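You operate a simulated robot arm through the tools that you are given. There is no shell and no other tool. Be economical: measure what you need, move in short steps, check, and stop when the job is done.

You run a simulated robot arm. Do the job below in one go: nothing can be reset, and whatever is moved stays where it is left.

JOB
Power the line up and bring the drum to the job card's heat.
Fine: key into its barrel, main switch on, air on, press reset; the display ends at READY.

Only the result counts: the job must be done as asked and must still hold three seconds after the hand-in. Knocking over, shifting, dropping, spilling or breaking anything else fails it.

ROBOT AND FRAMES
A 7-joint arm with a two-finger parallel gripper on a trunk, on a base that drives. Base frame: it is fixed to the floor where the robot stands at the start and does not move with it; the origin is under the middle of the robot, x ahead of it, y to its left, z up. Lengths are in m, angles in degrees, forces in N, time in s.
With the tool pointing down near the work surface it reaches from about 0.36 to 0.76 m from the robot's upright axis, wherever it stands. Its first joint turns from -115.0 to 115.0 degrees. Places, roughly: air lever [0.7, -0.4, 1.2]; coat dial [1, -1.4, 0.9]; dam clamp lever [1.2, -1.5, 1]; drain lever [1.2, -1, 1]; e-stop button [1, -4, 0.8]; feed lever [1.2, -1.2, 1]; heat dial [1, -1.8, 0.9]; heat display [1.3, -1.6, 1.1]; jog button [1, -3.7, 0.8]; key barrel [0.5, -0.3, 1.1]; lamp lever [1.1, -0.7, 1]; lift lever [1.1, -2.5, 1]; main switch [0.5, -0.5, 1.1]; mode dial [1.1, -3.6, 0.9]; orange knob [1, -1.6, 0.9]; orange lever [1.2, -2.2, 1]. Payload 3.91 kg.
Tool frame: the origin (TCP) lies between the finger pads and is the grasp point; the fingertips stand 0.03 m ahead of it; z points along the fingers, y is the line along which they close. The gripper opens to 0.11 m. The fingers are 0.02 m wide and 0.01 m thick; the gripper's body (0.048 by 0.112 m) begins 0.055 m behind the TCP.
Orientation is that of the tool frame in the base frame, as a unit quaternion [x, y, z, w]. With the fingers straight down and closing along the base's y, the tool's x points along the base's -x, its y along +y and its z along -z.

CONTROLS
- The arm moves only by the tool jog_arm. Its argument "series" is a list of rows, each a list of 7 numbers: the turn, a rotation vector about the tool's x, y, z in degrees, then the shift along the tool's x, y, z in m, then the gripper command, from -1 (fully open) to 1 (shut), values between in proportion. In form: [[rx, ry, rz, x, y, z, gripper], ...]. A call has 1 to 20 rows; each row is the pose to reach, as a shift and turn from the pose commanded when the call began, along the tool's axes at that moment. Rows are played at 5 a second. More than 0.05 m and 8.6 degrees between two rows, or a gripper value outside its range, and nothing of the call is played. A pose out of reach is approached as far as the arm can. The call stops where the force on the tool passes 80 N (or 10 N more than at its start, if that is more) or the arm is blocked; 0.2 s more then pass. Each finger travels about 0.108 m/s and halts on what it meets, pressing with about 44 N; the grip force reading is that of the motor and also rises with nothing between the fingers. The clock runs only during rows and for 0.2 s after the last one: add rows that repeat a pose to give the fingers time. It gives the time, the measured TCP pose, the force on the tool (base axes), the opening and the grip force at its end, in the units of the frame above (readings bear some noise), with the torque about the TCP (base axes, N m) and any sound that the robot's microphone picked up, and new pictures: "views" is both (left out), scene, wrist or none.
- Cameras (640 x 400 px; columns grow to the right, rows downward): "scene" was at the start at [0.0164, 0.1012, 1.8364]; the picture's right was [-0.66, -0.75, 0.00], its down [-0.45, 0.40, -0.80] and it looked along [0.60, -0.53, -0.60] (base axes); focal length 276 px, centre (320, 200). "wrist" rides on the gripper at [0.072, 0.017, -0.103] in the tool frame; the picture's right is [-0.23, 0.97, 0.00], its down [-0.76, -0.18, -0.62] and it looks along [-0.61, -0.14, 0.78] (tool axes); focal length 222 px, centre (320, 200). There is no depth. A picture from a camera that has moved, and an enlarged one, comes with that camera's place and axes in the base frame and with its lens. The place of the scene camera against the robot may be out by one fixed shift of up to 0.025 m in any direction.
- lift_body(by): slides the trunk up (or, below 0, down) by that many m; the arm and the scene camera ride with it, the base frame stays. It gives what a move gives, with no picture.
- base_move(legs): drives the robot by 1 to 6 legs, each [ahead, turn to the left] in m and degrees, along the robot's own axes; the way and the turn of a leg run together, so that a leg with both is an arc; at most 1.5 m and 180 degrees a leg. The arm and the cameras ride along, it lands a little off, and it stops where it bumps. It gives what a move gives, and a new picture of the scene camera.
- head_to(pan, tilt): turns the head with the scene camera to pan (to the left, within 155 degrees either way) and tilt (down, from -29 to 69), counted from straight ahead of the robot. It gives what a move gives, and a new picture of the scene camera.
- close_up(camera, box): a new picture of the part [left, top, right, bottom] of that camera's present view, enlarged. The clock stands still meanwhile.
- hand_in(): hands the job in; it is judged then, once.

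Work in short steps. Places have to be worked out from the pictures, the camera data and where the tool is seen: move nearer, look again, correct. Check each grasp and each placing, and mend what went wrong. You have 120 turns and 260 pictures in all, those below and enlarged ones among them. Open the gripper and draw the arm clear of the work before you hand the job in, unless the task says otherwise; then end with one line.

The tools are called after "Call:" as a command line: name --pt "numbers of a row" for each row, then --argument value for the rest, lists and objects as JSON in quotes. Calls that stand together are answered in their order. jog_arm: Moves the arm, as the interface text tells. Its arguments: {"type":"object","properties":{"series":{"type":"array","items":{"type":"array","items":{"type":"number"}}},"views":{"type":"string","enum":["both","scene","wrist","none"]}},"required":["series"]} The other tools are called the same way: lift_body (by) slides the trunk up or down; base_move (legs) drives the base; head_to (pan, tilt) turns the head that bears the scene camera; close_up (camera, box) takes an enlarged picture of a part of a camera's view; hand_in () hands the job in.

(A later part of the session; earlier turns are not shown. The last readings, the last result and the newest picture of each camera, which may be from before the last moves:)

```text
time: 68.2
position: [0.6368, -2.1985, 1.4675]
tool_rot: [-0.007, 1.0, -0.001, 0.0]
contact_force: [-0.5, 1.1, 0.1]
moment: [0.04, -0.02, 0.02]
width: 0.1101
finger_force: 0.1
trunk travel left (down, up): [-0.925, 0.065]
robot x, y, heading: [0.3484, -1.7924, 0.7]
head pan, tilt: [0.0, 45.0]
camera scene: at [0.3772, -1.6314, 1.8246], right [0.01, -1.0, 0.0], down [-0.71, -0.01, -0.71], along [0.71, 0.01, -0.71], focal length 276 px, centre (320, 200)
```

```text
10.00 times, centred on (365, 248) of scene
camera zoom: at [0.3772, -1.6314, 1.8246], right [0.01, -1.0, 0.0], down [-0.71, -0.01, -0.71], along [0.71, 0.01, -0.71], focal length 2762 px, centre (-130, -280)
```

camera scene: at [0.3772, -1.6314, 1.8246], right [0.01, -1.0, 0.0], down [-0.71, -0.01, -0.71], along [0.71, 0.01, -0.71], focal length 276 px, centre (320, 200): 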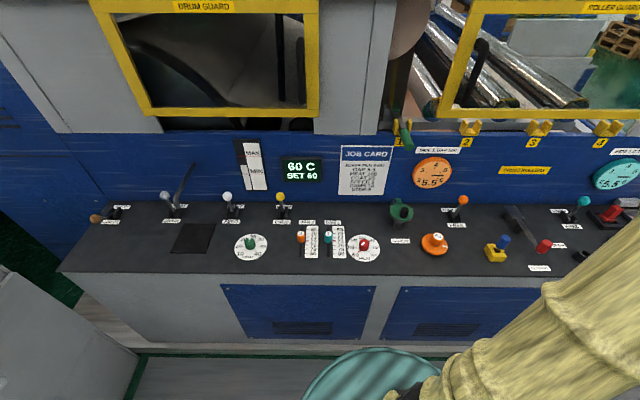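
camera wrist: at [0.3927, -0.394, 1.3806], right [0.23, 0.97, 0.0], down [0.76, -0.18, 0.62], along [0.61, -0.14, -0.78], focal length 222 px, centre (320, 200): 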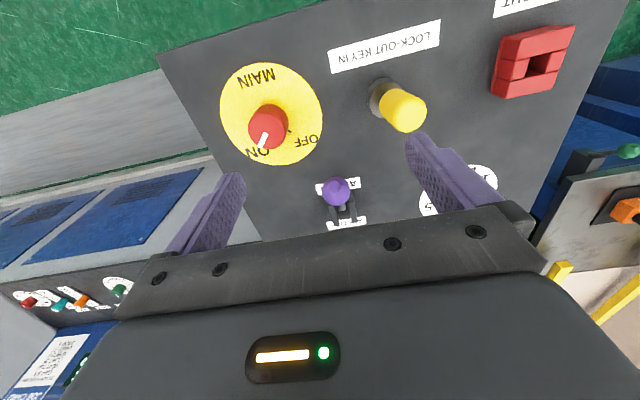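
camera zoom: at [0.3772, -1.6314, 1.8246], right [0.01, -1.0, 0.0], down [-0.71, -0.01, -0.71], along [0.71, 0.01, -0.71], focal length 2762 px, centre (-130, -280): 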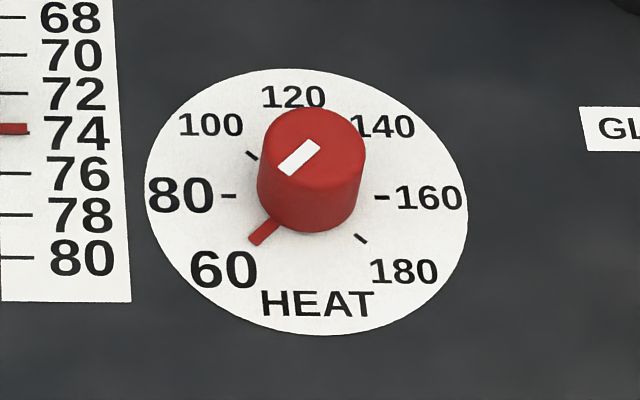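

The scale is clear: 60 at lower left, 160 at right, 225° clockwise. I lower the trunk 0.19 and carry the arm over toward the dial.

Call:
lift_body --by -0.19

Call:
jog_arm --pt "0 0 0 -0.026 0.033 0.015 -1" --pt "0 0 0 -0.052 0.067 0.03 -1" --pt "0 0 0 -0.078 0.1 0.045 -1" --pt "0 0 0 -0.104 0.133 0.06 -1" --pt "0 0 0 -0.13 0.167 0.075 -1" --pt "0 0 0 -0.156 0.2 0.09 -1" --pt "0 0 0 -0.182 0.233 0.105 -1" --pt "0 0 0 -0.208 0.267 0.12 -1" --pt "0 0 0 -0.234 0.3 0.135 -1" --pt "0 0 0 -0.26 0.333 0.15 -1" --pt "0 0 0 -0.286 0.367 0.165 -1" --pt "0 0 0 -0.31 0.4 0.17 -1" --pt "0 0 0 -0.31 0.4 0.17 -1"

Call:
close_up --camera "wrist" --box '[220, 60, 420, 210]'

```text
time: 70.3
position: [0.636, -2.197, 1.2788]
tool_rot: [-0.007, 1.0, 0.0, 0.0]
contact_force: [-0.7, 0.2, 0.0]
moment: [-0.03, 0.01, 0.01]
width: 0.1099
finger_force: 0.2
trunk travel left (down, up): [-0.735, 0.255]
robot x, y, heading: [0.348, -1.7928, 0.8]
head pan, tilt: [0.0, 45.0]
```

```text
time: 73.1
position: [0.9393, -1.7929, 1.1079]
tool_rot: [-0.007, 1.0, 0.0, 0.001]
contact_force: [0.5, -0.5, 0.4]
moment: [-0.02, 0.0, 0.01]
width: 0.1099
finger_force: 0.0
trunk travel left (down, up): [-0.735, 0.255]
robot x, y, heading: [0.3482, -1.7916, 0.6]
head pan, tilt: [0.0, 45.0]
camera scene: at [0.377, -1.6318, 1.6346], right [0.01, -1.0, 0.0], down [-0.71, -0.01, -0.71], along [0.71, 0.01, -0.71], focal length 276 px, centre (320, 200)
camera wrist: at [0.8676, -1.7764, 1.2103], right [0.21, 0.98, 0.0], down [0.76, -0.17, 0.62], along [0.61, -0.13, -0.78], focal length 222 px, centre (320, 200)
```

scene: 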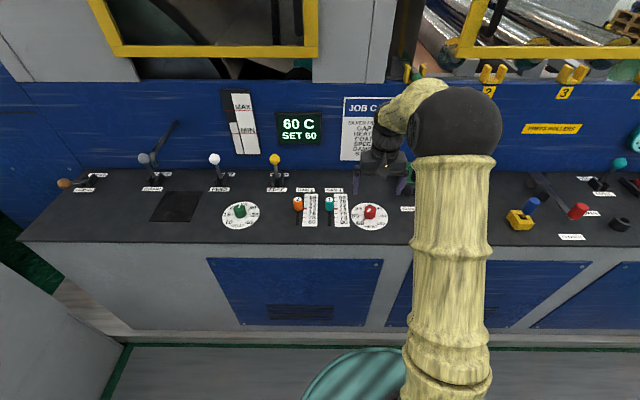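
wrist: 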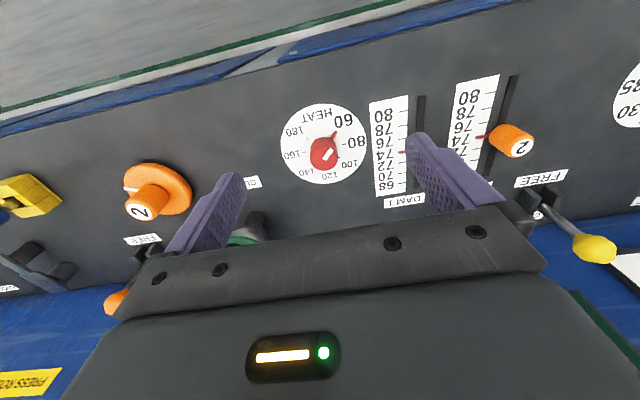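

```text
2.67 times, centred on (320, 135) of wrist
camera zoom: at [0.8676, -1.7764, 1.2103], right [0.21, 0.98, 0.0], down [0.76, -0.17, 0.62], along [0.61, -0.13, -0.78], focal length 592 px, centre (320, 373)
```

zoom: 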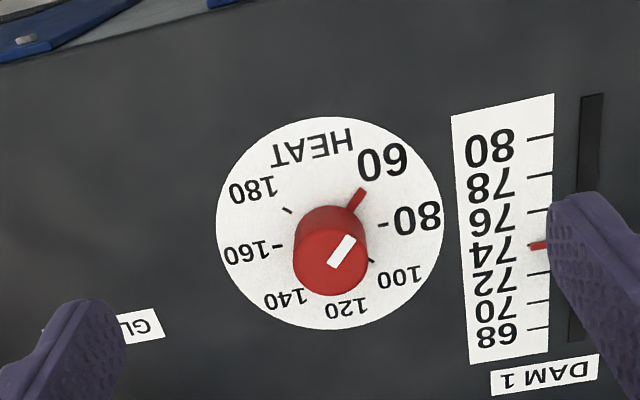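

I move above the dial for a second sighting.

Call:
jog_arm --pt "0 0 0 -0.04 -0.005 0.02 -1" --pt "0 0 0 -0.08 -0.01 0.04 -1" --pt "0 0 0 -0.093 -0.013 0.06 -1" --pt "0 0 0 -0.093 -0.013 0.06 -1" --views "wrist"

Call:
close_up --camera "wrist" --box '[220, 40, 420, 190]'

```text
time: 74.1
position: [1.0321, -1.8045, 1.0489]
tool_rot: [-0.008, 1.0, 0.0, 0.0]
contact_force: [0.2, -0.4, -0.1]
moment: [-0.02, 0.0, -0.03]
width: 0.1101
finger_force: 0.1
trunk travel left (down, up): [-0.735, 0.255]
robot x, y, heading: [0.3471, -1.792, 0.6]
head pan, tilt: [0.0, 45.0]
camera wrist: at [0.9612, -1.7887, 1.1511], right [0.21, 0.98, 0.0], down [0.76, -0.17, 0.62], along [0.61, -0.13, -0.78], focal length 222 px, centre (320, 200)
```

wrist: 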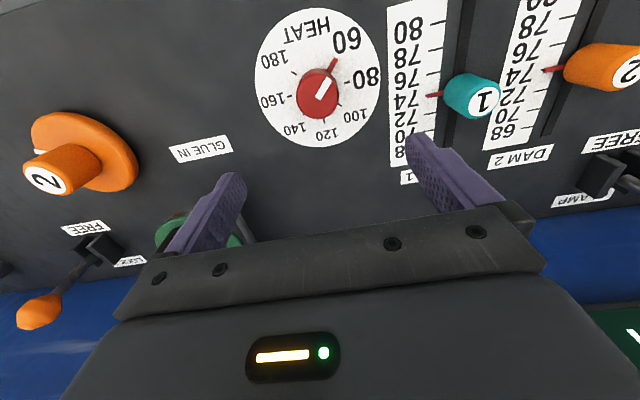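

```text
2.67 times, centred on (320, 115) of wrist
camera zoom: at [0.9612, -1.7887, 1.1511], right [0.21, 0.98, 0.0], down [0.76, -0.17, 0.62], along [0.61, -0.13, -0.78], focal length 592 px, centre (320, 427)
```

zoom: 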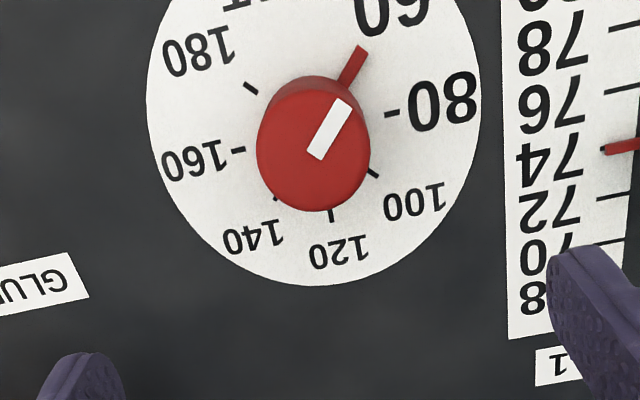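

The knob's top centre is at (1.013, -1.801, 0.9325), about 39 mm wide. I descend around it with tips about 10 mm above the panel and close.

Call:
jog_arm --pt "0 0 4 0.019 0.0035 0.02 -1" --pt "0 0 8 0.019 0.0035 0.05 -1" --pt "0 0 8 0.019 0.0035 0.085 -1" --pt "0 0 8 0.019 0.0035 0.117 -1" --pt "0 0 8 0.019 0.0035 0.117 -0.2" --pt "0 0 8 0.019 0.0035 0.117 0.4" --pt "0 0 8 0.019 0.0035 0.117 1" --pt "0 0 8 0.019 0.0035 0.117 1"

Call:
close_up --camera "wrist" --box '[200, 60, 440, 230]'

```text
time: 75.9
position: [1.0121, -1.8012, 0.9314]
tool_rot: [0.062, 0.998, -0.001, 0.0]
contact_force: [-3.5, -5.6, -0.2]
moment: [-0.29, -0.09, -0.09]
width: 0.0397
finger_force: 44.9
trunk travel left (down, up): [-0.735, 0.255]
robot x, y, heading: [0.3455, -1.7937, 0.5]
head pan, tilt: [0.0, 45.0]
camera scene: at [0.3769, -1.6324, 1.6347], right [0.01, -1.0, 0.0], down [-0.71, -0.01, -0.71], along [0.71, 0.01, -0.71], focal length 276 px, centre (320, 200)
camera wrist: at [0.9452, -1.7768, 1.0342], right [0.35, 0.94, 0.0], down [0.73, -0.27, 0.62], along [0.58, -0.22, -0.78], focal length 222 px, centre (320, 200)
```

scene: 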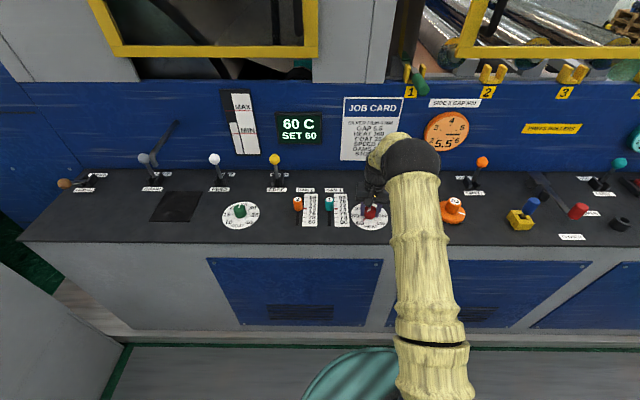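
wrist: 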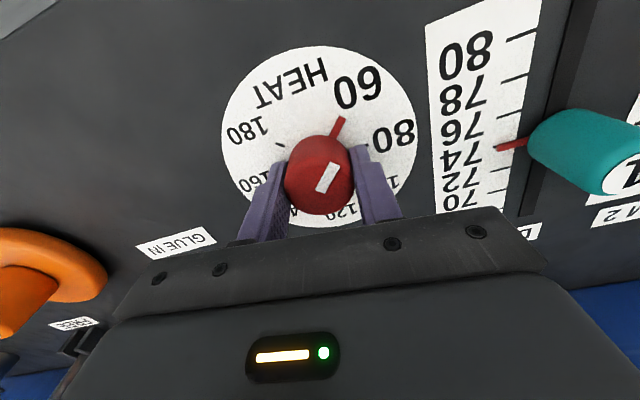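

```text
2.35 times, centred on (320, 145) of wrist
camera zoom: at [0.9452, -1.7768, 1.0342], right [0.35, 0.94, 0.0], down [0.73, -0.27, 0.62], along [0.58, -0.22, -0.78], focal length 523 px, centre (320, 329)
```

zoom: 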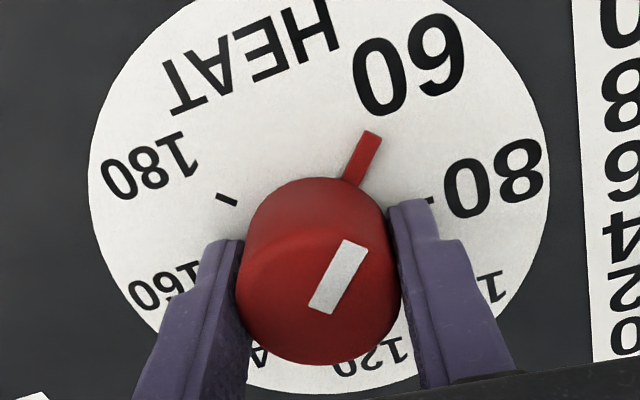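

Good grip. I turn clockwise 72° and read the display.

Call:
jog_arm --pt "0 0 8 0 0 0 1" --pt "0 0 16 0 0 0 1" --pt "0 0 24 0 0 0 1" --pt "0 0 32 0 0 0 1" --pt "0 0 40 0 0 0 1" --pt "0 0 48 0 0 0 1" --pt "0 0 56 0 0 0 1" --pt "0 0 64 0 0 0 1" --pt "0 0 72 0 0 0 1" --pt "0 0 72 0 0 0 1" --views "wrist"

Call:
close_up --camera "scene" --box '[260, 100, 420, 240]'

```text
time: 78.1
position: [1.0136, -1.8038, 0.9323]
tool_rot: [0.638, 0.77, -0.001, -0.001]
contact_force: [-17.5, -20.9, -9.9]
moment: [-0.41, -0.68, 0.01]
width: 0.0396
finger_force: 44.5
trunk travel left (down, up): [-0.735, 0.255]
robot x, y, heading: [0.3467, -1.7912, 0.7]
head pan, tilt: [0.0, 45.0]
camera wrist: at [1.0172, -1.7297, 1.0342], right [1.0, -0.04, 0.0], down [-0.03, -0.78, 0.62], along [-0.03, -0.62, -0.78], focal length 222 px, centre (320, 200)
```

wrist: 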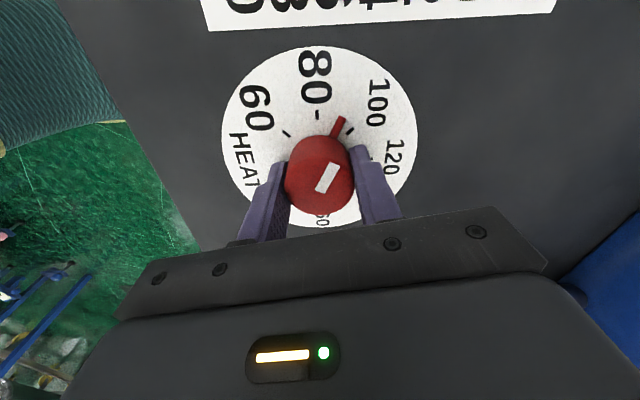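

```text
2.86 times, centred on (340, 170) of scene
camera zoom: at [0.3761, -1.6345, 1.6348], right [0.01, -1.0, 0.0], down [-0.71, -0.01, -0.71], along [0.71, 0.01, -0.71], focal length 789 px, centre (263, 286)
```

zoom: 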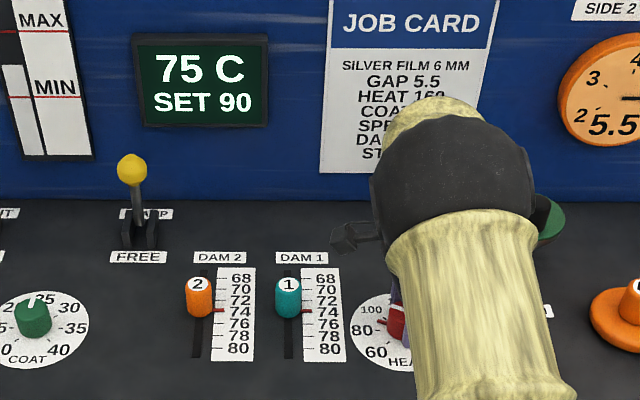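

It works: SET 90 after about 70°. I release, rise, wind the wrist back 140° and re-grip.

Call:
jog_arm --pt "0 0 0 0 0 0 0.2" --pt "0 0 0 0 0 0 -0.6" --pt "0 0 0 0 0 0 -0.6" --pt "0 0 0 0 0 -0.03 -0.6" --pt "0 0 0 0 0 -0.045 -0.6" --pt "0 0 -8 0 0 -0.045 -0.6" --pt "0 0 -16 0 0 -0.045 -0.6" --pt "0 0 -24 0 0 -0.045 -0.6" --pt "0 0 -32 0 0 -0.045 -0.6" --pt "0 0 -40 0 0 -0.045 -0.6" --pt "0 0 -48 0 0 -0.045 -0.6" --pt "0 0 -56 0 0 -0.045 -0.6" --pt "0 0 -64 0 0 -0.045 -0.6" --pt "0 0 -72 0 0 -0.045 -0.6" --pt "0 0 -80 0 0 -0.045 -0.6" --pt "0 0 -88 0 0 -0.045 -0.6" --views "none"

Call:
jog_arm --pt "0 0 -8 0 0 0 -0.6" --pt "0 0 -16 0 0 0 -0.6" --pt "0 0 -24 0 0 0 -0.6" --pt "0 0 -32 0 0 0 -0.6" --pt "0 0 -40 0 0 0 -0.6" --pt "0 0 -48 0 0 0 -0.6" --pt "0 0 -52 0 0 0 -0.6" --pt "0 0 -52 0 0 0 -0.6" --views "wrist"

Call:
close_up --camera "wrist" --box '[200, 40, 440, 210]'

```text
time: 81.5
position: [1.0142, -1.8011, 0.9754]
tool_rot: [-0.078, 0.997, 0.0, 0.0]
contact_force: [-0.4, 0.1, -1.1]
moment: [-0.01, 0.01, -0.04]
width: 0.0881
finger_force: 0.1
trunk travel left (down, up): [-0.735, 0.255]
robot x, y, heading: [0.35, -1.7925, 0.9]
head pan, tilt: [0.0, 45.0]
```

```text
time: 83.3
position: [1.0134, -1.8009, 0.9763]
tool_rot: [-0.507, 0.862, 0.001, 0.0]
contact_force: [-0.2, 0.6, -1.1]
moment: [-0.03, -0.01, 0.0]
width: 0.088
finger_force: 0.1
trunk travel left (down, up): [-0.735, 0.255]
robot x, y, heading: [0.347, -1.7898, 0.8]
head pan, tilt: [0.0, 45.0]
camera wrist: at [0.9652, -1.8565, 1.0794], right [-0.74, 0.67, 0.0], down [0.53, 0.58, 0.62], along [0.42, 0.46, -0.78], focal length 222 px, centre (320, 200)
```

wrist: 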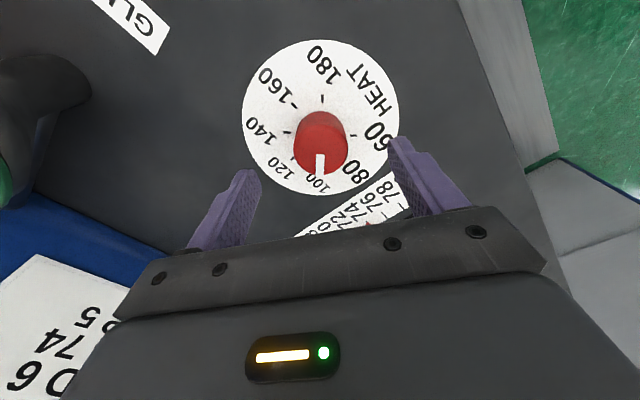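

```text
2.35 times, centred on (320, 125) of wrist
camera zoom: at [0.9652, -1.8565, 1.0794], right [-0.74, 0.67, 0.0], down [0.53, 0.58, 0.62], along [0.42, 0.46, -0.78], focal length 523 px, centre (320, 376)
```

zoom: 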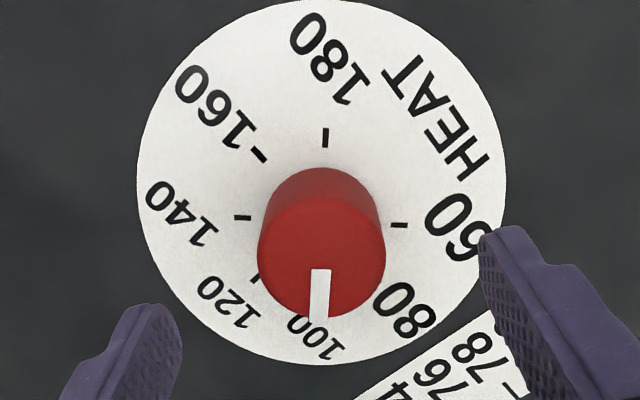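

The dial is at 90. I go down, grip again, and turn another 78°.

Call:
jog_arm --pt "0 0 0 0 0 0.025 -0.6" --pt "0 0 0 0 0 0.044 -0.6" --pt "0 0 0 0 0 0.044 0" --pt "0 0 0 0 0 0.044 0.6" --pt "0 0 0 0 0 0.044 1" --pt "0 0 0 0 0 0.044 1" --pt "0 0 8 0 0 0.044 1" --pt "0 0 16 0 0 0.044 1" --pt "0 0 24 0 0 0.044 1" --pt "0 0 32 0 0 0.044 1" --pt "0 0 40 0 0 0.044 1" --pt "0 0 48 0 0 0.044 1" --pt "0 0 56 0 0 0.044 1" --pt "0 0 64 0 0 0.044 1" --pt "0 0 72 0 0 0.044 1" --pt "0 0 78 0 0 0.044 1" --pt "0 0 78 0 0 0.044 1" --views "wrist"

Call:
close_up --camera "scene" --box '[260, 100, 420, 240]'

```text
time: 86.9
position: [1.0142, -1.8017, 0.9329]
tool_rot: [0.15, 0.989, 0.0, 0.0]
contact_force: [-7.6, -8.4, -7.9]
moment: [0.14, 0.33, 0.0]
width: 0.0396
finger_force: 45.0
trunk travel left (down, up): [-0.735, 0.255]
robot x, y, heading: [0.3449, -1.7876, 0.7]
head pan, tilt: [0.0, 45.0]
camera wrist: at [0.9507, -1.7652, 1.0348], right [0.51, 0.86, 0.0], down [0.68, -0.39, 0.62], along [0.54, -0.32, -0.78], focal length 222 px, centre (320, 200)
```

wrist: 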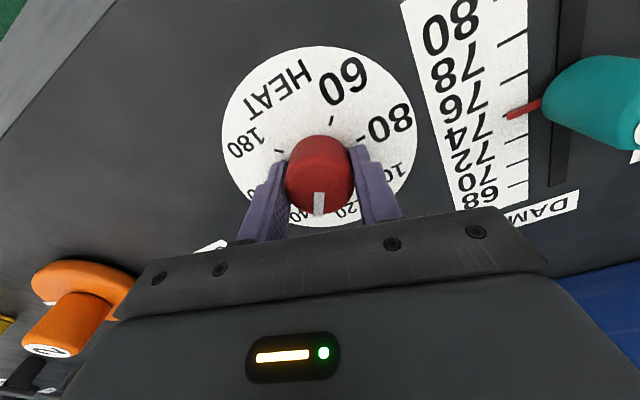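

```text
2.86 times, centred on (340, 170) of scene
camera zoom: at [0.3776, -1.6327, 1.6347], right [0.01, -1.0, 0.0], down [-0.71, -0.01, -0.71], along [0.71, 0.01, -0.71], focal length 789 px, centre (263, 286)
```

zoom: 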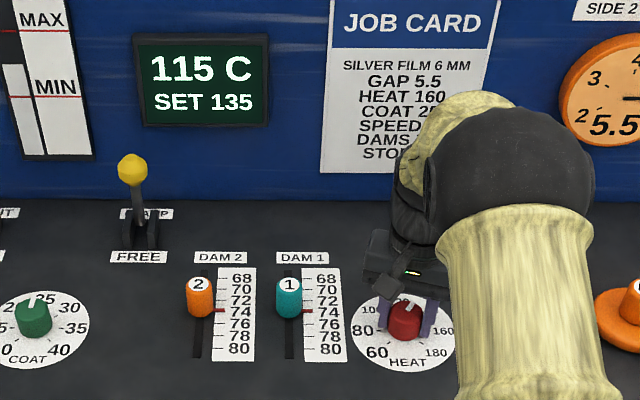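

SET 135 now. I keep the grip and turn on 40° more, then read.

Call:
jog_arm --pt "0 0 8 0 0 0 1" --pt "0 0 16 0 0 0 1" --pt "0 0 24 0 0 0 1" --pt "0 0 32 0 0 0 1" --pt "0 0 40 0 0 0 1" --pt "0 0 40 0 0 0 1" --views "wrist"

Call:
close_up --camera "scene" --box '[260, 100, 420, 240]'

```text
time: 88.3
position: [1.0129, -1.8034, 0.9312]
tool_rot: [0.478, 0.878, 0.0, -0.002]
contact_force: [-17.8, -16.0, -13.6]
moment: [-0.08, -0.24, 0.02]
width: 0.0398
finger_force: 44.8
trunk travel left (down, up): [-0.735, 0.255]
robot x, y, heading: [0.3448, -1.7895, 0.5]
head pan, tilt: [0.0, 45.0]
camera wrist: at [0.9896, -1.7336, 1.0349], right [0.94, 0.34, 0.0], down [0.26, -0.74, 0.62], along [0.21, -0.59, -0.78], focal length 222 px, centre (320, 200)
```

wrist: 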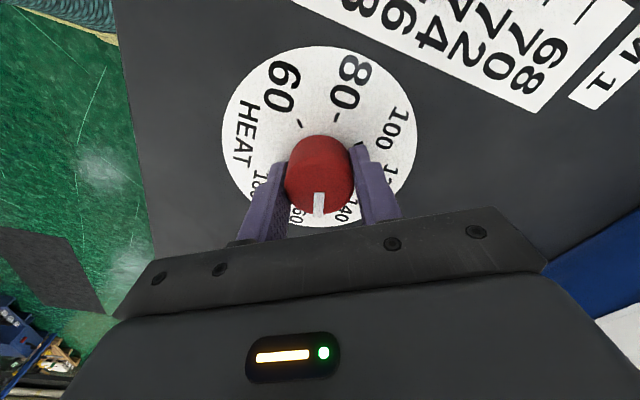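

```text
2.86 times, centred on (340, 170) of scene
camera zoom: at [0.3768, -1.6339, 1.6348], right [0.01, -1.0, 0.0], down [-0.71, -0.01, -0.71], along [0.71, 0.01, -0.71], focal length 789 px, centre (263, 286)
```

zoom: 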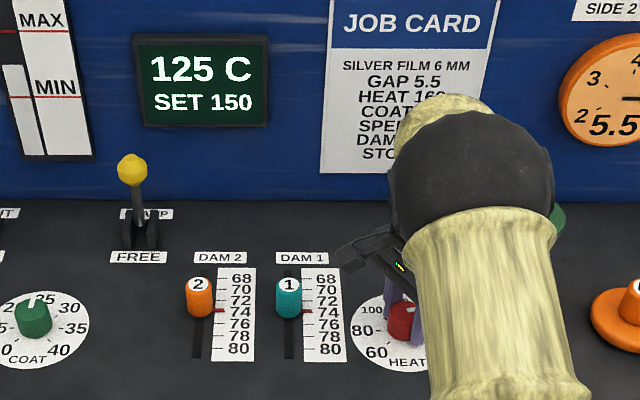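

SET 150. Another 20° should give 160.

Call:
jog_arm --pt "0 0 7 0 0 0 1" --pt "0 0 14 0 0 0 1" --pt "0 0 20 0 0 0 1" --pt "0 0 20 0 0 0 1" --views "wrist"

Call:
close_up --camera "scene" --box '[260, 100, 420, 240]'

Call:
close_up --camera "wrist" --box '[200, 30, 440, 240]'

```text
time: 89.3
position: [1.013, -1.8033, 0.9329]
tool_rot: [0.624, 0.782, -0.001, 0.0]
contact_force: [-16.1, -18.8, -17.9]
moment: [-1.37, 0.17, 0.01]
width: 0.0396
finger_force: 44.6
trunk travel left (down, up): [-0.735, 0.255]
robot x, y, heading: [0.3472, -1.7878, 0.6]
head pan, tilt: [0.0, 45.0]
camera wrist: at [1.0145, -1.7294, 1.0348], right [1.0, -0.01, 0.0], down [0.0, -0.78, 0.62], along [0.0, -0.62, -0.78], focal length 222 px, centre (320, 200)
```

wrist: 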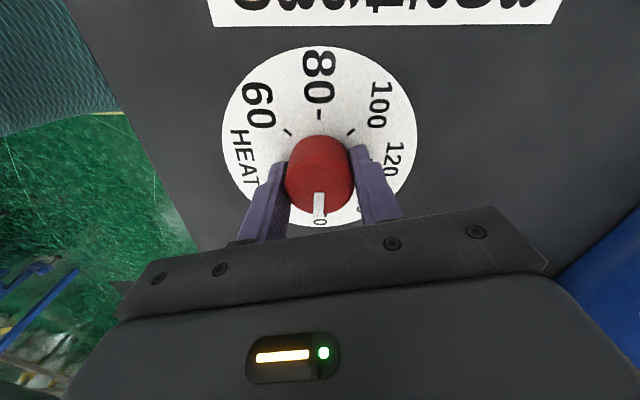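

```text
2.86 times, centred on (340, 170) of scene
camera zoom: at [0.3763, -1.6343, 1.6348], right [0.01, -1.0, 0.0], down [-0.71, -0.01, -0.71], along [0.71, 0.01, -0.71], focal length 789 px, centre (263, 286)
```

zoom: 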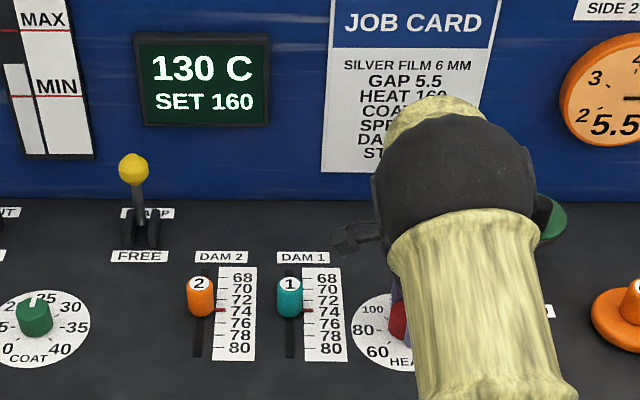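

```text
1.90 times, centred on (320, 135) of wrist
camera zoom: at [1.0145, -1.7294, 1.0348], right [1.0, -0.01, 0.0], down [0.0, -0.78, 0.62], along [0.0, -0.62, -0.78], focal length 423 px, centre (320, 324)
```

zoom: 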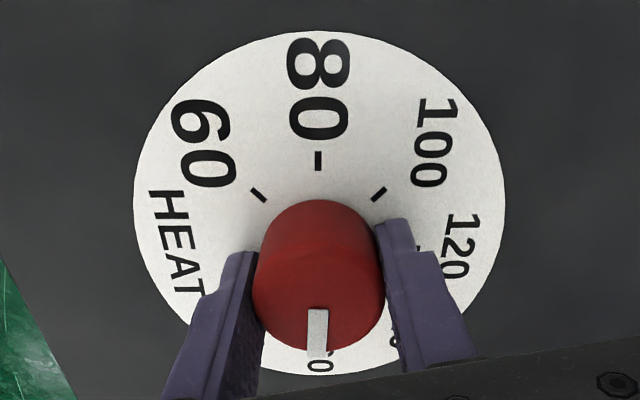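

SET 160. I release, rise clear, and confirm the setting holds.

Call:
jog_arm --pt "0 0 0 0 0 0 0.3" --pt "0 0 0 0 0 0 -0.6" --pt "0 0 0 0 0 0 -0.6" --pt "0 0 0 0 0 -0.04 -0.6" --pt "0 0 -8 0 0 -0.08 -0.6" --pt "0 0 -16 0 0 -0.11 -0.6" --pt "0 0 -24 0 0 -0.13 -0.6" --pt "0 0 -32 0 0 -0.14 -0.6" --pt "0 0 -40 0 0 -0.15 -0.6" --pt "0 0 -48 0 0 -0.15 -0.6" --pt "0 0 -56 0 0 -0.15 -0.6" --pt "0 0 -64 0 0 -0.15 -0.6" --pt "0 0 -72 0 0 -0.15 -0.6" --pt "0 0 -77 0 0 -0.15 -0.6" --pt "0 0 -77 0 0 -0.15 -0.6" --views "wrist"

Call:
close_up --camera "scene" --box '[260, 100, 420, 240]'

Call:
close_up --camera "wrist" --box '[220, 40, 420, 200]'

```text
time: 92.5
position: [1.0149, -1.8022, 1.0827]
tool_rot: [0.0, 1.0, 0.0, 0.0]
contact_force: [-0.6, 0.0, 0.0]
moment: [-0.01, 0.01, 0.04]
width: 0.088
finger_force: 0.0
trunk travel left (down, up): [-0.735, 0.255]
robot x, y, heading: [0.3447, -1.7885, 0.6]
head pan, tilt: [0.0, 45.0]
camera wrist: at [0.9429, -1.7847, 1.1853], right [0.23, 0.97, 0.0], down [0.76, -0.18, 0.62], along [0.61, -0.14, -0.78], focal length 222 px, centre (320, 200)
```

wrist: 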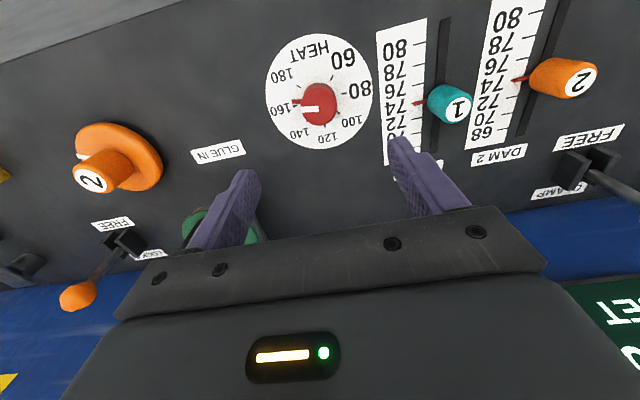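

```text
2.86 times, centred on (340, 170) of scene
camera zoom: at [0.3774, -1.6315, 1.6346], right [0.01, -1.0, 0.0], down [-0.71, -0.01, -0.71], along [0.71, 0.01, -0.71], focal length 789 px, centre (263, 286)
```

zoom: 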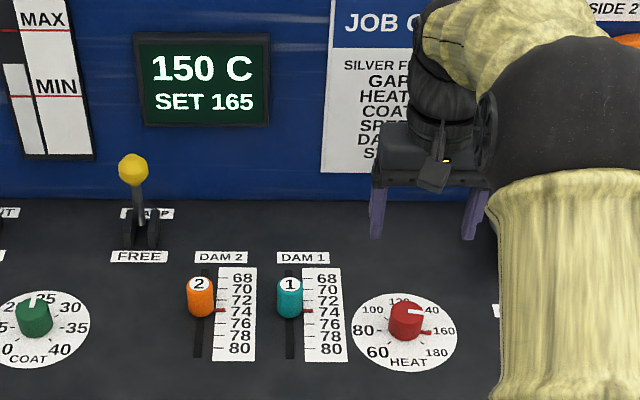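

```text
2.50 times, centred on (320, 120) of wrist
camera zoom: at [0.9429, -1.7847, 1.1853], right [0.23, 0.97, 0.0], down [0.76, -0.18, 0.62], along [0.61, -0.14, -0.78], focal length 555 px, centre (320, 400)
```

zoom: 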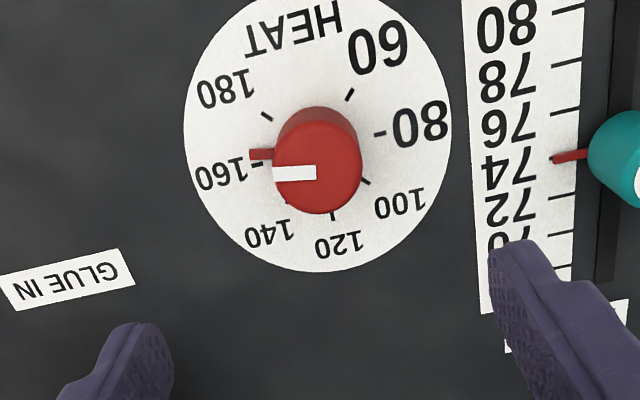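

After release it reads SET 165, slightly past 160. I grip again and read before turning back.

Call:
jog_arm --pt "0 0 0 0.002 -0.001 0.04 -0.6" --pt "0 0 0 0.002 -0.001 0.08 -0.6" --pt "0 0 0 0.002 -0.001 0.12 -0.6" --pt "0 0 0 0.002 -0.001 0.15 -0.6" --pt "0 0 0 0.002 -0.001 0.15 0" --pt "0 0 0 0.002 -0.001 0.15 0.6" --pt "0 0 0 0.002 -0.001 0.15 1" --pt "0 0 0 0.002 -0.001 0.15 1" --views "none"

Call:
jog_arm --pt "0 0 -4 0 0 0 1" --pt "0 0 -7 0 0 0 1" --pt "0 0 -7 0 0 0 1" --pt "0 0 -7 0 0 0 1" --views "none"

Call:
close_up --camera "scene" --box '[260, 100, 420, 240]'

```text
time: 94.3
position: [1.0119, -1.8021, 0.9323]
tool_rot: [0.001, 1.0, 0.0, 0.001]
contact_force: [-1.4, -0.4, -1.4]
moment: [0.18, -0.88, 0.01]
width: 0.0392
finger_force: 45.3
trunk travel left (down, up): [-0.735, 0.255]
robot x, y, heading: [0.3484, -1.7901, 0.6]
head pan, tilt: [0.0, 45.0]
```

```text
time: 95.3
position: [1.0121, -1.8025, 0.9324]
tool_rot: [-0.06, 0.998, 0.0, -0.002]
contact_force: [-4.6, -0.4, -5.1]
moment: [0.32, -1.04, 0.04]
width: 0.0393
finger_force: 44.6
trunk travel left (down, up): [-0.735, 0.255]
robot x, y, heading: [0.3443, -1.7928, 1.0]
head pan, tilt: [0.0, 45.0]
```

```text
2.86 times, centred on (340, 170) of scene
camera zoom: at [0.3774, -1.6317, 1.6346], right [0.01, -1.0, 0.0], down [-0.71, -0.01, -0.71], along [0.71, 0.01, -0.71], focal length 789 px, centre (263, 286)
```

zoom: 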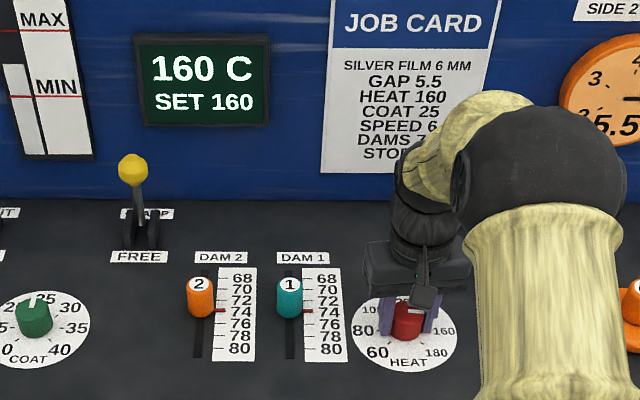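

SET 160, drum at 160 °C. I release, rise and wait a moment to check it holds.

Call:
jog_arm --pt "0 0 0 0 0 0 0.6" --pt "0 0 0 0 0 0 0" --pt "0 0 0 0 0 0 -0.6" --pt "0 0 0 0 0 0 -0.6" --pt "0 0 0 0 0 -0.04 -0.6" --pt "0 0 0 0 0 -0.08 -0.6" --pt "0 0 0 0 0 -0.12 -0.6" --pt "0 0 0 0 0 -0.15 -0.6" --pt "0 0 0 0 0 -0.15 -0.6" --pt "0 0 0 0 0 -0.15 -0.6" --pt "0 0 0 0 0 -0.15 -0.6" --pt "0 0 0 0 0 -0.15 -0.6" --pt "0 0 0 0 0 -0.15 -0.6" --pt "0 0 0 0 0 -0.15 -0.6" --views "wrist"

Call:
close_up --camera "scene" --box '[260, 100, 420, 240]'

Call:
close_up --camera "wrist" --box '[220, 40, 420, 200]'

```text
time: 98.3
position: [1.0113, -1.8021, 1.0824]
tool_rot: [-0.06, 0.998, 0.0, 0.0]
contact_force: [-0.1, -0.2, 0.9]
moment: [0.02, -0.03, 0.0]
width: 0.088
finger_force: 0.1
trunk travel left (down, up): [-0.735, 0.255]
robot x, y, heading: [0.347, -1.7947, 0.7]
head pan, tilt: [0.0, 45.0]
camera wrist: at [0.9377, -1.7946, 1.1843], right [0.11, 0.99, 0.0], down [0.78, -0.08, 0.62], along [0.62, -0.07, -0.78], focal length 222 px, centre (320, 200)
```

wrist: 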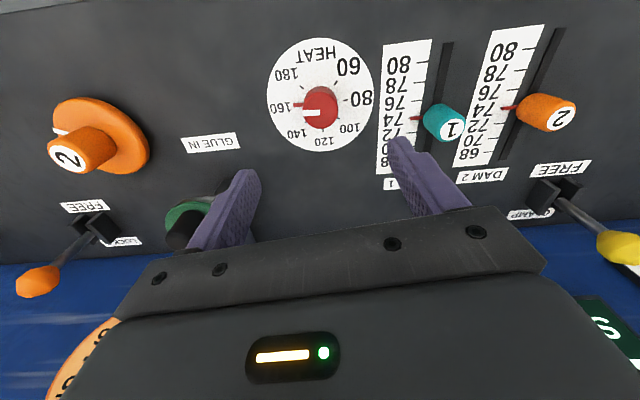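

```text
2.86 times, centred on (340, 170) of scene
camera zoom: at [0.3775, -1.6315, 1.6346], right [0.01, -1.0, 0.0], down [-0.71, -0.01, -0.71], along [0.71, 0.01, -0.71], focal length 789 px, centre (263, 286)
```

zoom: 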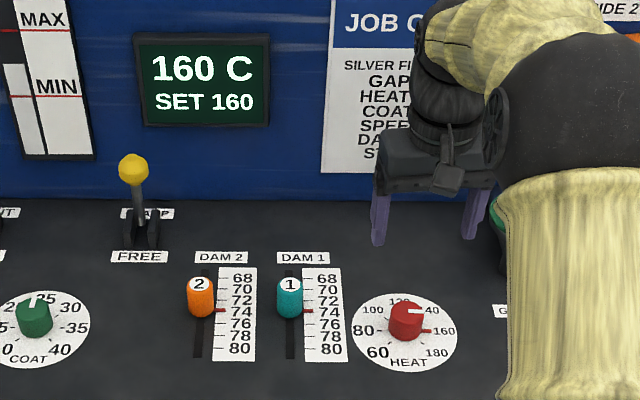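

```text
2.50 times, centred on (320, 120) of wrist
camera zoom: at [0.9377, -1.7946, 1.1843], right [0.11, 0.99, 0.0], down [0.78, -0.08, 0.62], along [0.62, -0.07, -0.78], focal length 555 px, centre (320, 400)
```

zoom: 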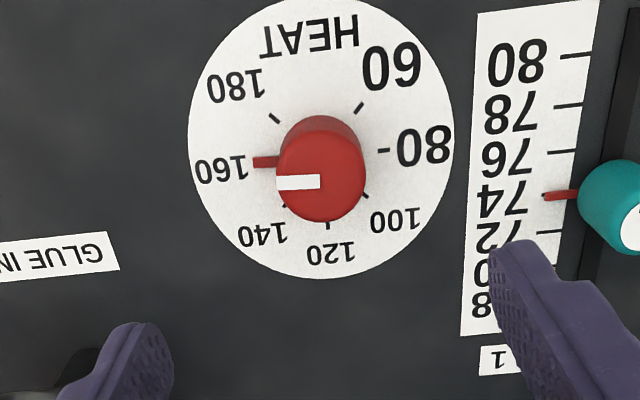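

The heat is set exactly on 160 and holds. I retract the arm and drive to the end console.

Call:
jog_arm --pt "0 0 1 0.028 -0.03 -0.01 -0.6" --pt "0 0 2 0.056 -0.06 -0.02 -0.6" --pt "0 0 3 0.084 -0.09 -0.035 -0.6" --pt "0 0 4 0.112 -0.12 -0.05 -0.6" --pt "0 0 5 0.14 -0.15 -0.065 -0.6" --pt "0 0 6 0.168 -0.18 -0.08 -0.6" --pt "0 0 7 0.196 -0.21 -0.095 -0.6" --pt "0 0 7 0.224 -0.24 -0.11 -0.6" --pt "0 0 7 0.252 -0.27 -0.125 -0.6" --pt "0 0 7 0.28 -0.3 -0.14 -0.6" --pt "0 0 7 0.3 -0.33 -0.155 -0.6" --pt "0 0 7 0.32 -0.36 -0.17 -0.6" --views "none"

Call:
base_move --legs '[[-0.34, 0], [0, -90], [1.5, 0]]'

Call:
head_to --pan 45 --tilt 35

```text
time: 100.9
position: [0.735, -2.198, 1.2539]
tool_rot: [0.001, 1.0, 0.0, 0.001]
contact_force: [0.2, 0.2, -0.8]
moment: [-0.02, 0.0, 0.0]
width: 0.0882
finger_force: 0.1
trunk travel left (down, up): [-0.735, 0.255]
robot x, y, heading: [0.3497, -1.7914, 0.6]
head pan, tilt: [0.0, 45.0]
```

```text
time: 114.0
position: [-0.3339, -3.7034, 1.2523]
tool_rot: [0.696, 0.718, 0.001, 0.0]
contact_force: [-0.9, -0.4, -0.9]
moment: [0.04, -0.01, 0.0]
width: 0.088
finger_force: 0.0
trunk travel left (down, up): [-0.735, 0.255]
robot x, y, heading: [0.0617, -3.2982, -87.3]
head pan, tilt: [0.0, 45.0]
camera scene: at [0.2241, -3.3086, 1.6346], right [-1.0, -0.05, 0.0], down [-0.03, 0.71, -0.71], along [0.03, -0.71, -0.71], focal length 276 px, centre (320, 200)
```

scene: 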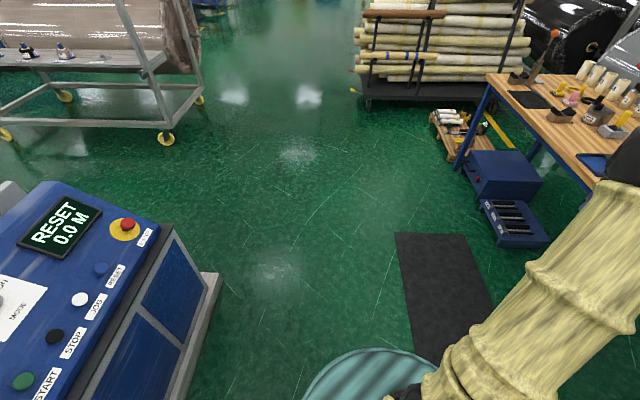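

```text
time: 115.1
position: [-0.3329, -3.7041, 1.253]
tool_rot: [0.696, 0.718, 0.0, 0.0]
contact_force: [0.6, 0.7, -0.2]
moment: [-0.02, -0.03, 0.0]
width: 0.0879
finger_force: 0.0
trunk travel left (down, up): [-0.735, 0.255]
robot x, y, heading: [0.0595, -3.3012, -87.5]
head pan, tilt: [45.0, 35.0]
camera scene: at [0.2853, -3.2864, 1.6494], right [-0.67, -0.74, 0.0], down [-0.42, 0.39, -0.82], along [0.61, -0.55, -0.57], focal length 276 px, centre (320, 200)
```

scene: 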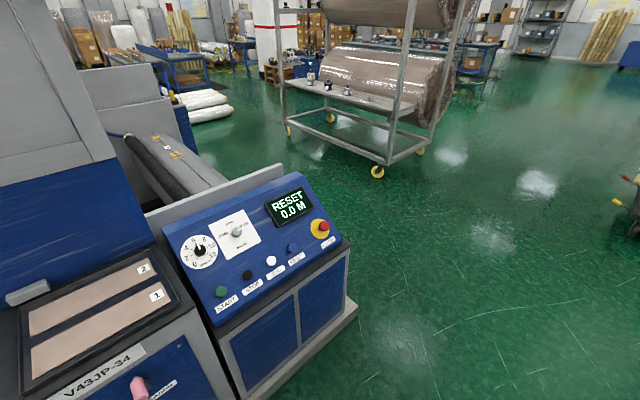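

The console: RESET is the blue button, at about (0.99, -3.765, 0.81). I drive to face it.

Call:
base_move --legs '[[0.45, 0], [0, 87.5], [0.3, 0]]'

Call:
head_to --pan 0 --tilt 45

Call:
close_up --camera "scene" --box '[220, 120, 460, 320]'

```text
time: 123.2
position: [0.7638, -4.1674, 1.2534]
tool_rot: [0.009, 1.0, 0.001, 0.0]
contact_force: [0.2, -0.1, -0.6]
moment: [-0.03, -0.01, -0.01]
width: 0.0882
finger_force: 0.1
trunk travel left (down, up): [-0.735, 0.255]
robot x, y, heading: [0.3792, -3.7553, -0.0]
head pan, tilt: [45.0, 35.0]
camera scene: at [0.395, -3.5335, 1.6494], right [0.7, -0.71, 0.0], down [-0.41, -0.4, -0.82], along [0.58, 0.57, -0.57], focal length 276 px, centre (320, 200)
```

scene: 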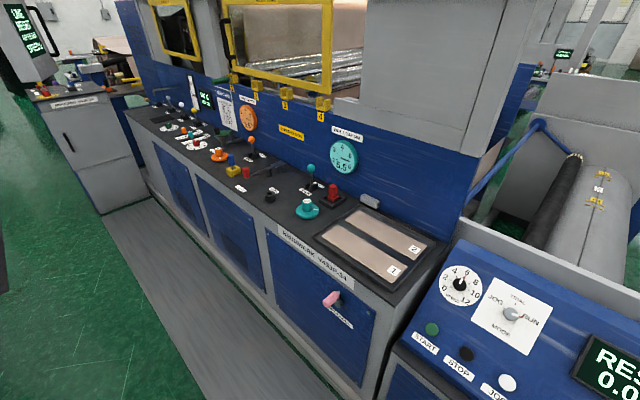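

```text
time: 124.3
position: [0.7624, -4.1672, 1.2522]
tool_rot: [0.01, 1.0, 0.0, 0.0]
contact_force: [-0.2, 0.2, 0.5]
moment: [0.02, 0.0, -0.04]
width: 0.088
finger_force: 0.0
trunk travel left (down, up): [-0.735, 0.255]
robot x, y, heading: [0.3833, -3.7542, -0.6]
head pan, tilt: [0.0, 45.0]
camera scene: at [0.4137, -3.5959, 1.6346], right [-0.01, -1.0, 0.0], down [-0.71, 0.0, -0.71], along [0.71, 0.0, -0.71], focal length 276 px, centre (320, 200)
```

scene: 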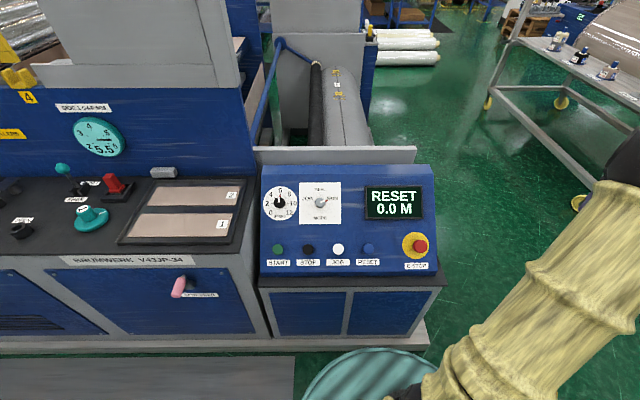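

```text
2.00 times, centred on (340, 220) of scene
camera zoom: at [0.4137, -3.5959, 1.6346], right [-0.01, -1.0, 0.0], down [-0.71, 0.0, -0.71], along [0.71, 0.0, -0.71], focal length 552 px, centre (280, 160)
```

zoom: 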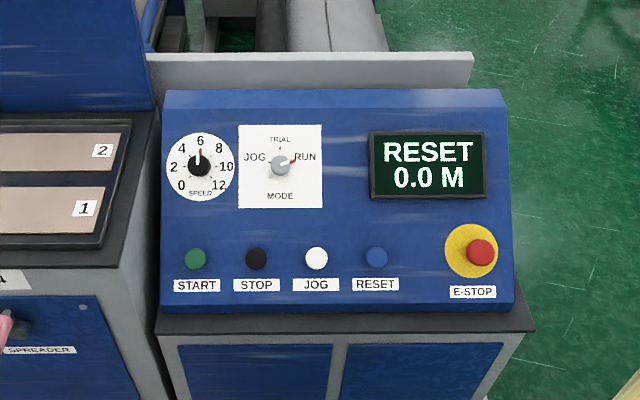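

The display asks for RESET. I bring the closed gripper over in front of the reset button.

Call:
jog_arm --pt "0 0 0 -0.015 0.036 0.01 0" --pt "0 0 0 -0.03 0.073 0.02 1" --pt "0 0 0 -0.045 0.109 0.03 1" --pt "0 0 0 -0.06 0.146 0.045 1" --pt "0 0 0 -0.075 0.182 0.06 1" --pt "0 0 0 -0.09 0.219 0.075 1" --pt "0 0 0 -0.105 0.255 0.09 1" --pt "0 0 0 -0.12 0.292 0.11 1" --pt "0 0 0 -0.135 0.328 0.13 1" --pt "0 0 0 -0.15 0.365 0.15 1" --pt "0 0 0 -0.165 0.4 0.17 1" --pt "0 0 0 -0.165 0.4 0.19 1" --pt "0 0 0 -0.165 0.4 0.19 1"

Call:
close_up --camera "wrist" --box '[220, 40, 420, 200]'

```text
time: 127.1
position: [0.9354, -3.7696, 1.0621]
tool_rot: [0.01, 1.0, 0.0, 0.001]
contact_force: [-0.7, -0.3, -0.8]
moment: [0.0, 0.04, 0.0]
width: 0.0
finger_force: 38.0
trunk travel left (down, up): [-0.735, 0.255]
robot x, y, heading: [0.3836, -3.7539, -0.6]
head pan, tilt: [0.0, 45.0]
camera scene: at [0.4137, -3.5957, 1.6346], right [-0.01, -1.0, 0.0], down [-0.71, 0.01, -0.71], along [0.71, -0.01, -0.71], focal length 276 px, centre (320, 200)
camera wrist: at [0.8645, -3.7522, 1.1653], right [0.25, 0.97, 0.0], down [0.76, -0.19, 0.62], along [0.6, -0.15, -0.78], focal length 222 px, centre (320, 200)
```

scene: 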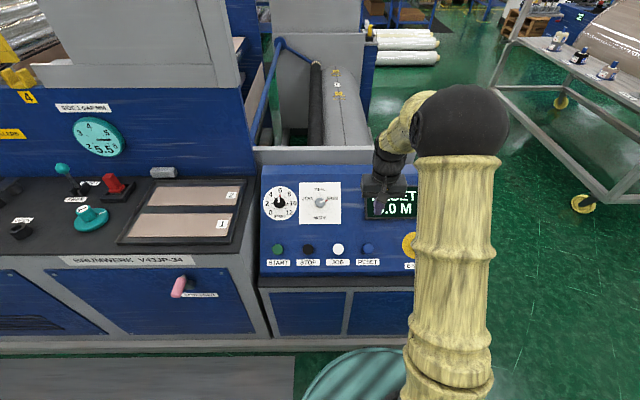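
wrist: 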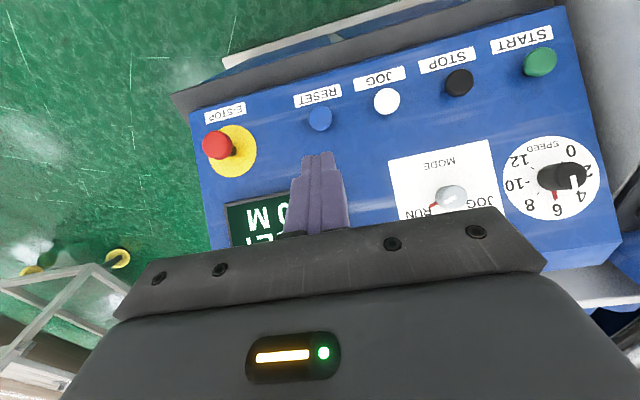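

```text
2.50 times, centred on (320, 120) of wrist
camera zoom: at [0.8645, -3.7522, 1.1653], right [0.25, 0.97, 0.0], down [0.76, -0.19, 0.62], along [0.6, -0.15, -0.78], focal length 555 px, centre (320, 400)
```

zoom: 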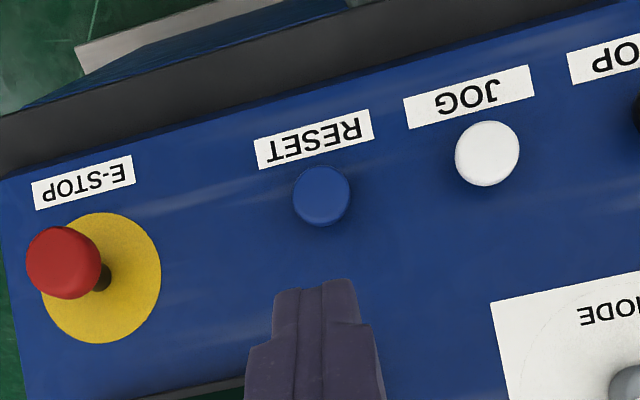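

The button is near (0.97–0.99, -3.78). I lower 8 cm for a second sighting.

Call:
jog_arm --pt "0 0 0 0 -0.003 0.04 1" --pt "0 0 0 0 -0.006 0.08 1" --pt "0 0 0 0 -0.006 0.08 1"

Call:
close_up --camera "wrist" --box '[220, 20, 420, 180]'

Call:
close_up --camera "scene" --box '[320, 160, 460, 280]'

```text
time: 127.9
position: [0.9356, -3.7776, 0.9817]
tool_rot: [0.009, 1.0, 0.001, 0.0]
contact_force: [-0.2, 0.9, -0.3]
moment: [-0.02, 0.01, 0.01]
width: 0.0002
finger_force: 37.5
trunk travel left (down, up): [-0.735, 0.255]
robot x, y, heading: [0.3838, -3.7536, -0.5]
head pan, tilt: [0.0, 45.0]
camera scene: at [0.4135, -3.5958, 1.6346], right [-0.01, -1.0, 0.0], down [-0.71, 0.01, -0.71], along [0.71, -0.01, -0.71], focal length 276 px, centre (320, 200)
camera wrist: at [0.8639, -3.7587, 1.085], right [0.25, 0.97, 0.0], down [0.76, -0.19, 0.62], along [0.6, -0.15, -0.78], focal length 222 px, centre (320, 200)
```

scene: 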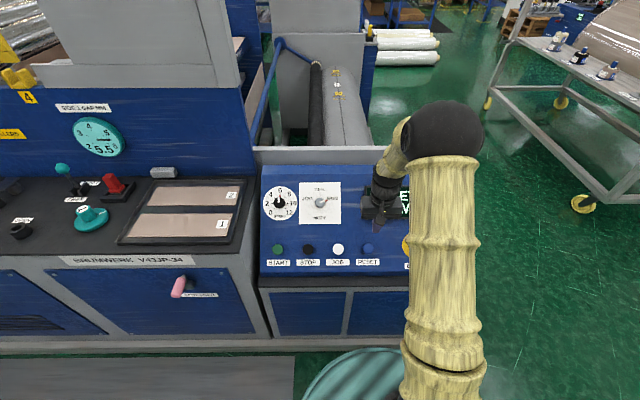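
wrist: 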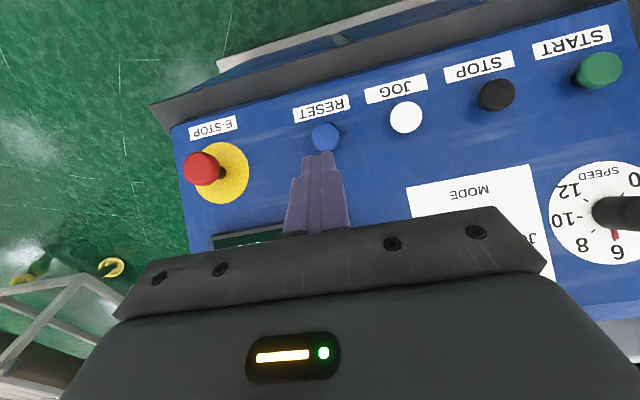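

```text
2.50 times, centred on (320, 100) of wrist
camera zoom: at [0.8639, -3.7587, 1.085], right [0.25, 0.97, 0.0], down [0.76, -0.19, 0.62], along [0.6, -0.15, -0.78], focal length 555 px, centre (320, 450)
```

zoom: 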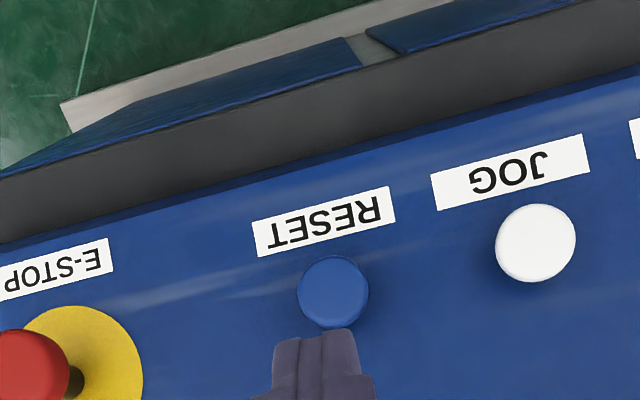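

```text
3.33 times, centred on (390, 220) of scene
camera zoom: at [0.4135, -3.5958, 1.6346], right [-0.01, -1.0, 0.0], down [-0.71, 0.01, -0.71], along [0.71, -0.01, -0.71], focal length 921 px, centre (87, 133)
```

zoom: 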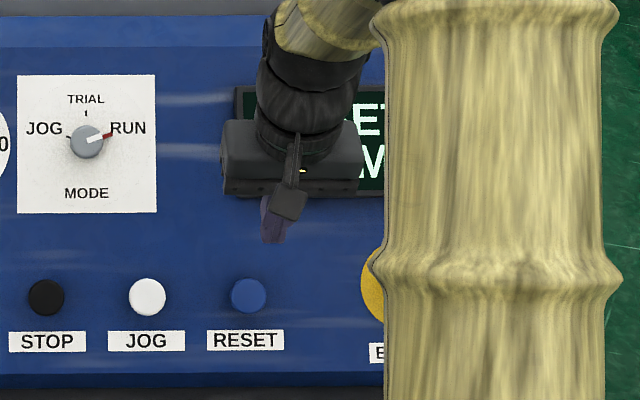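

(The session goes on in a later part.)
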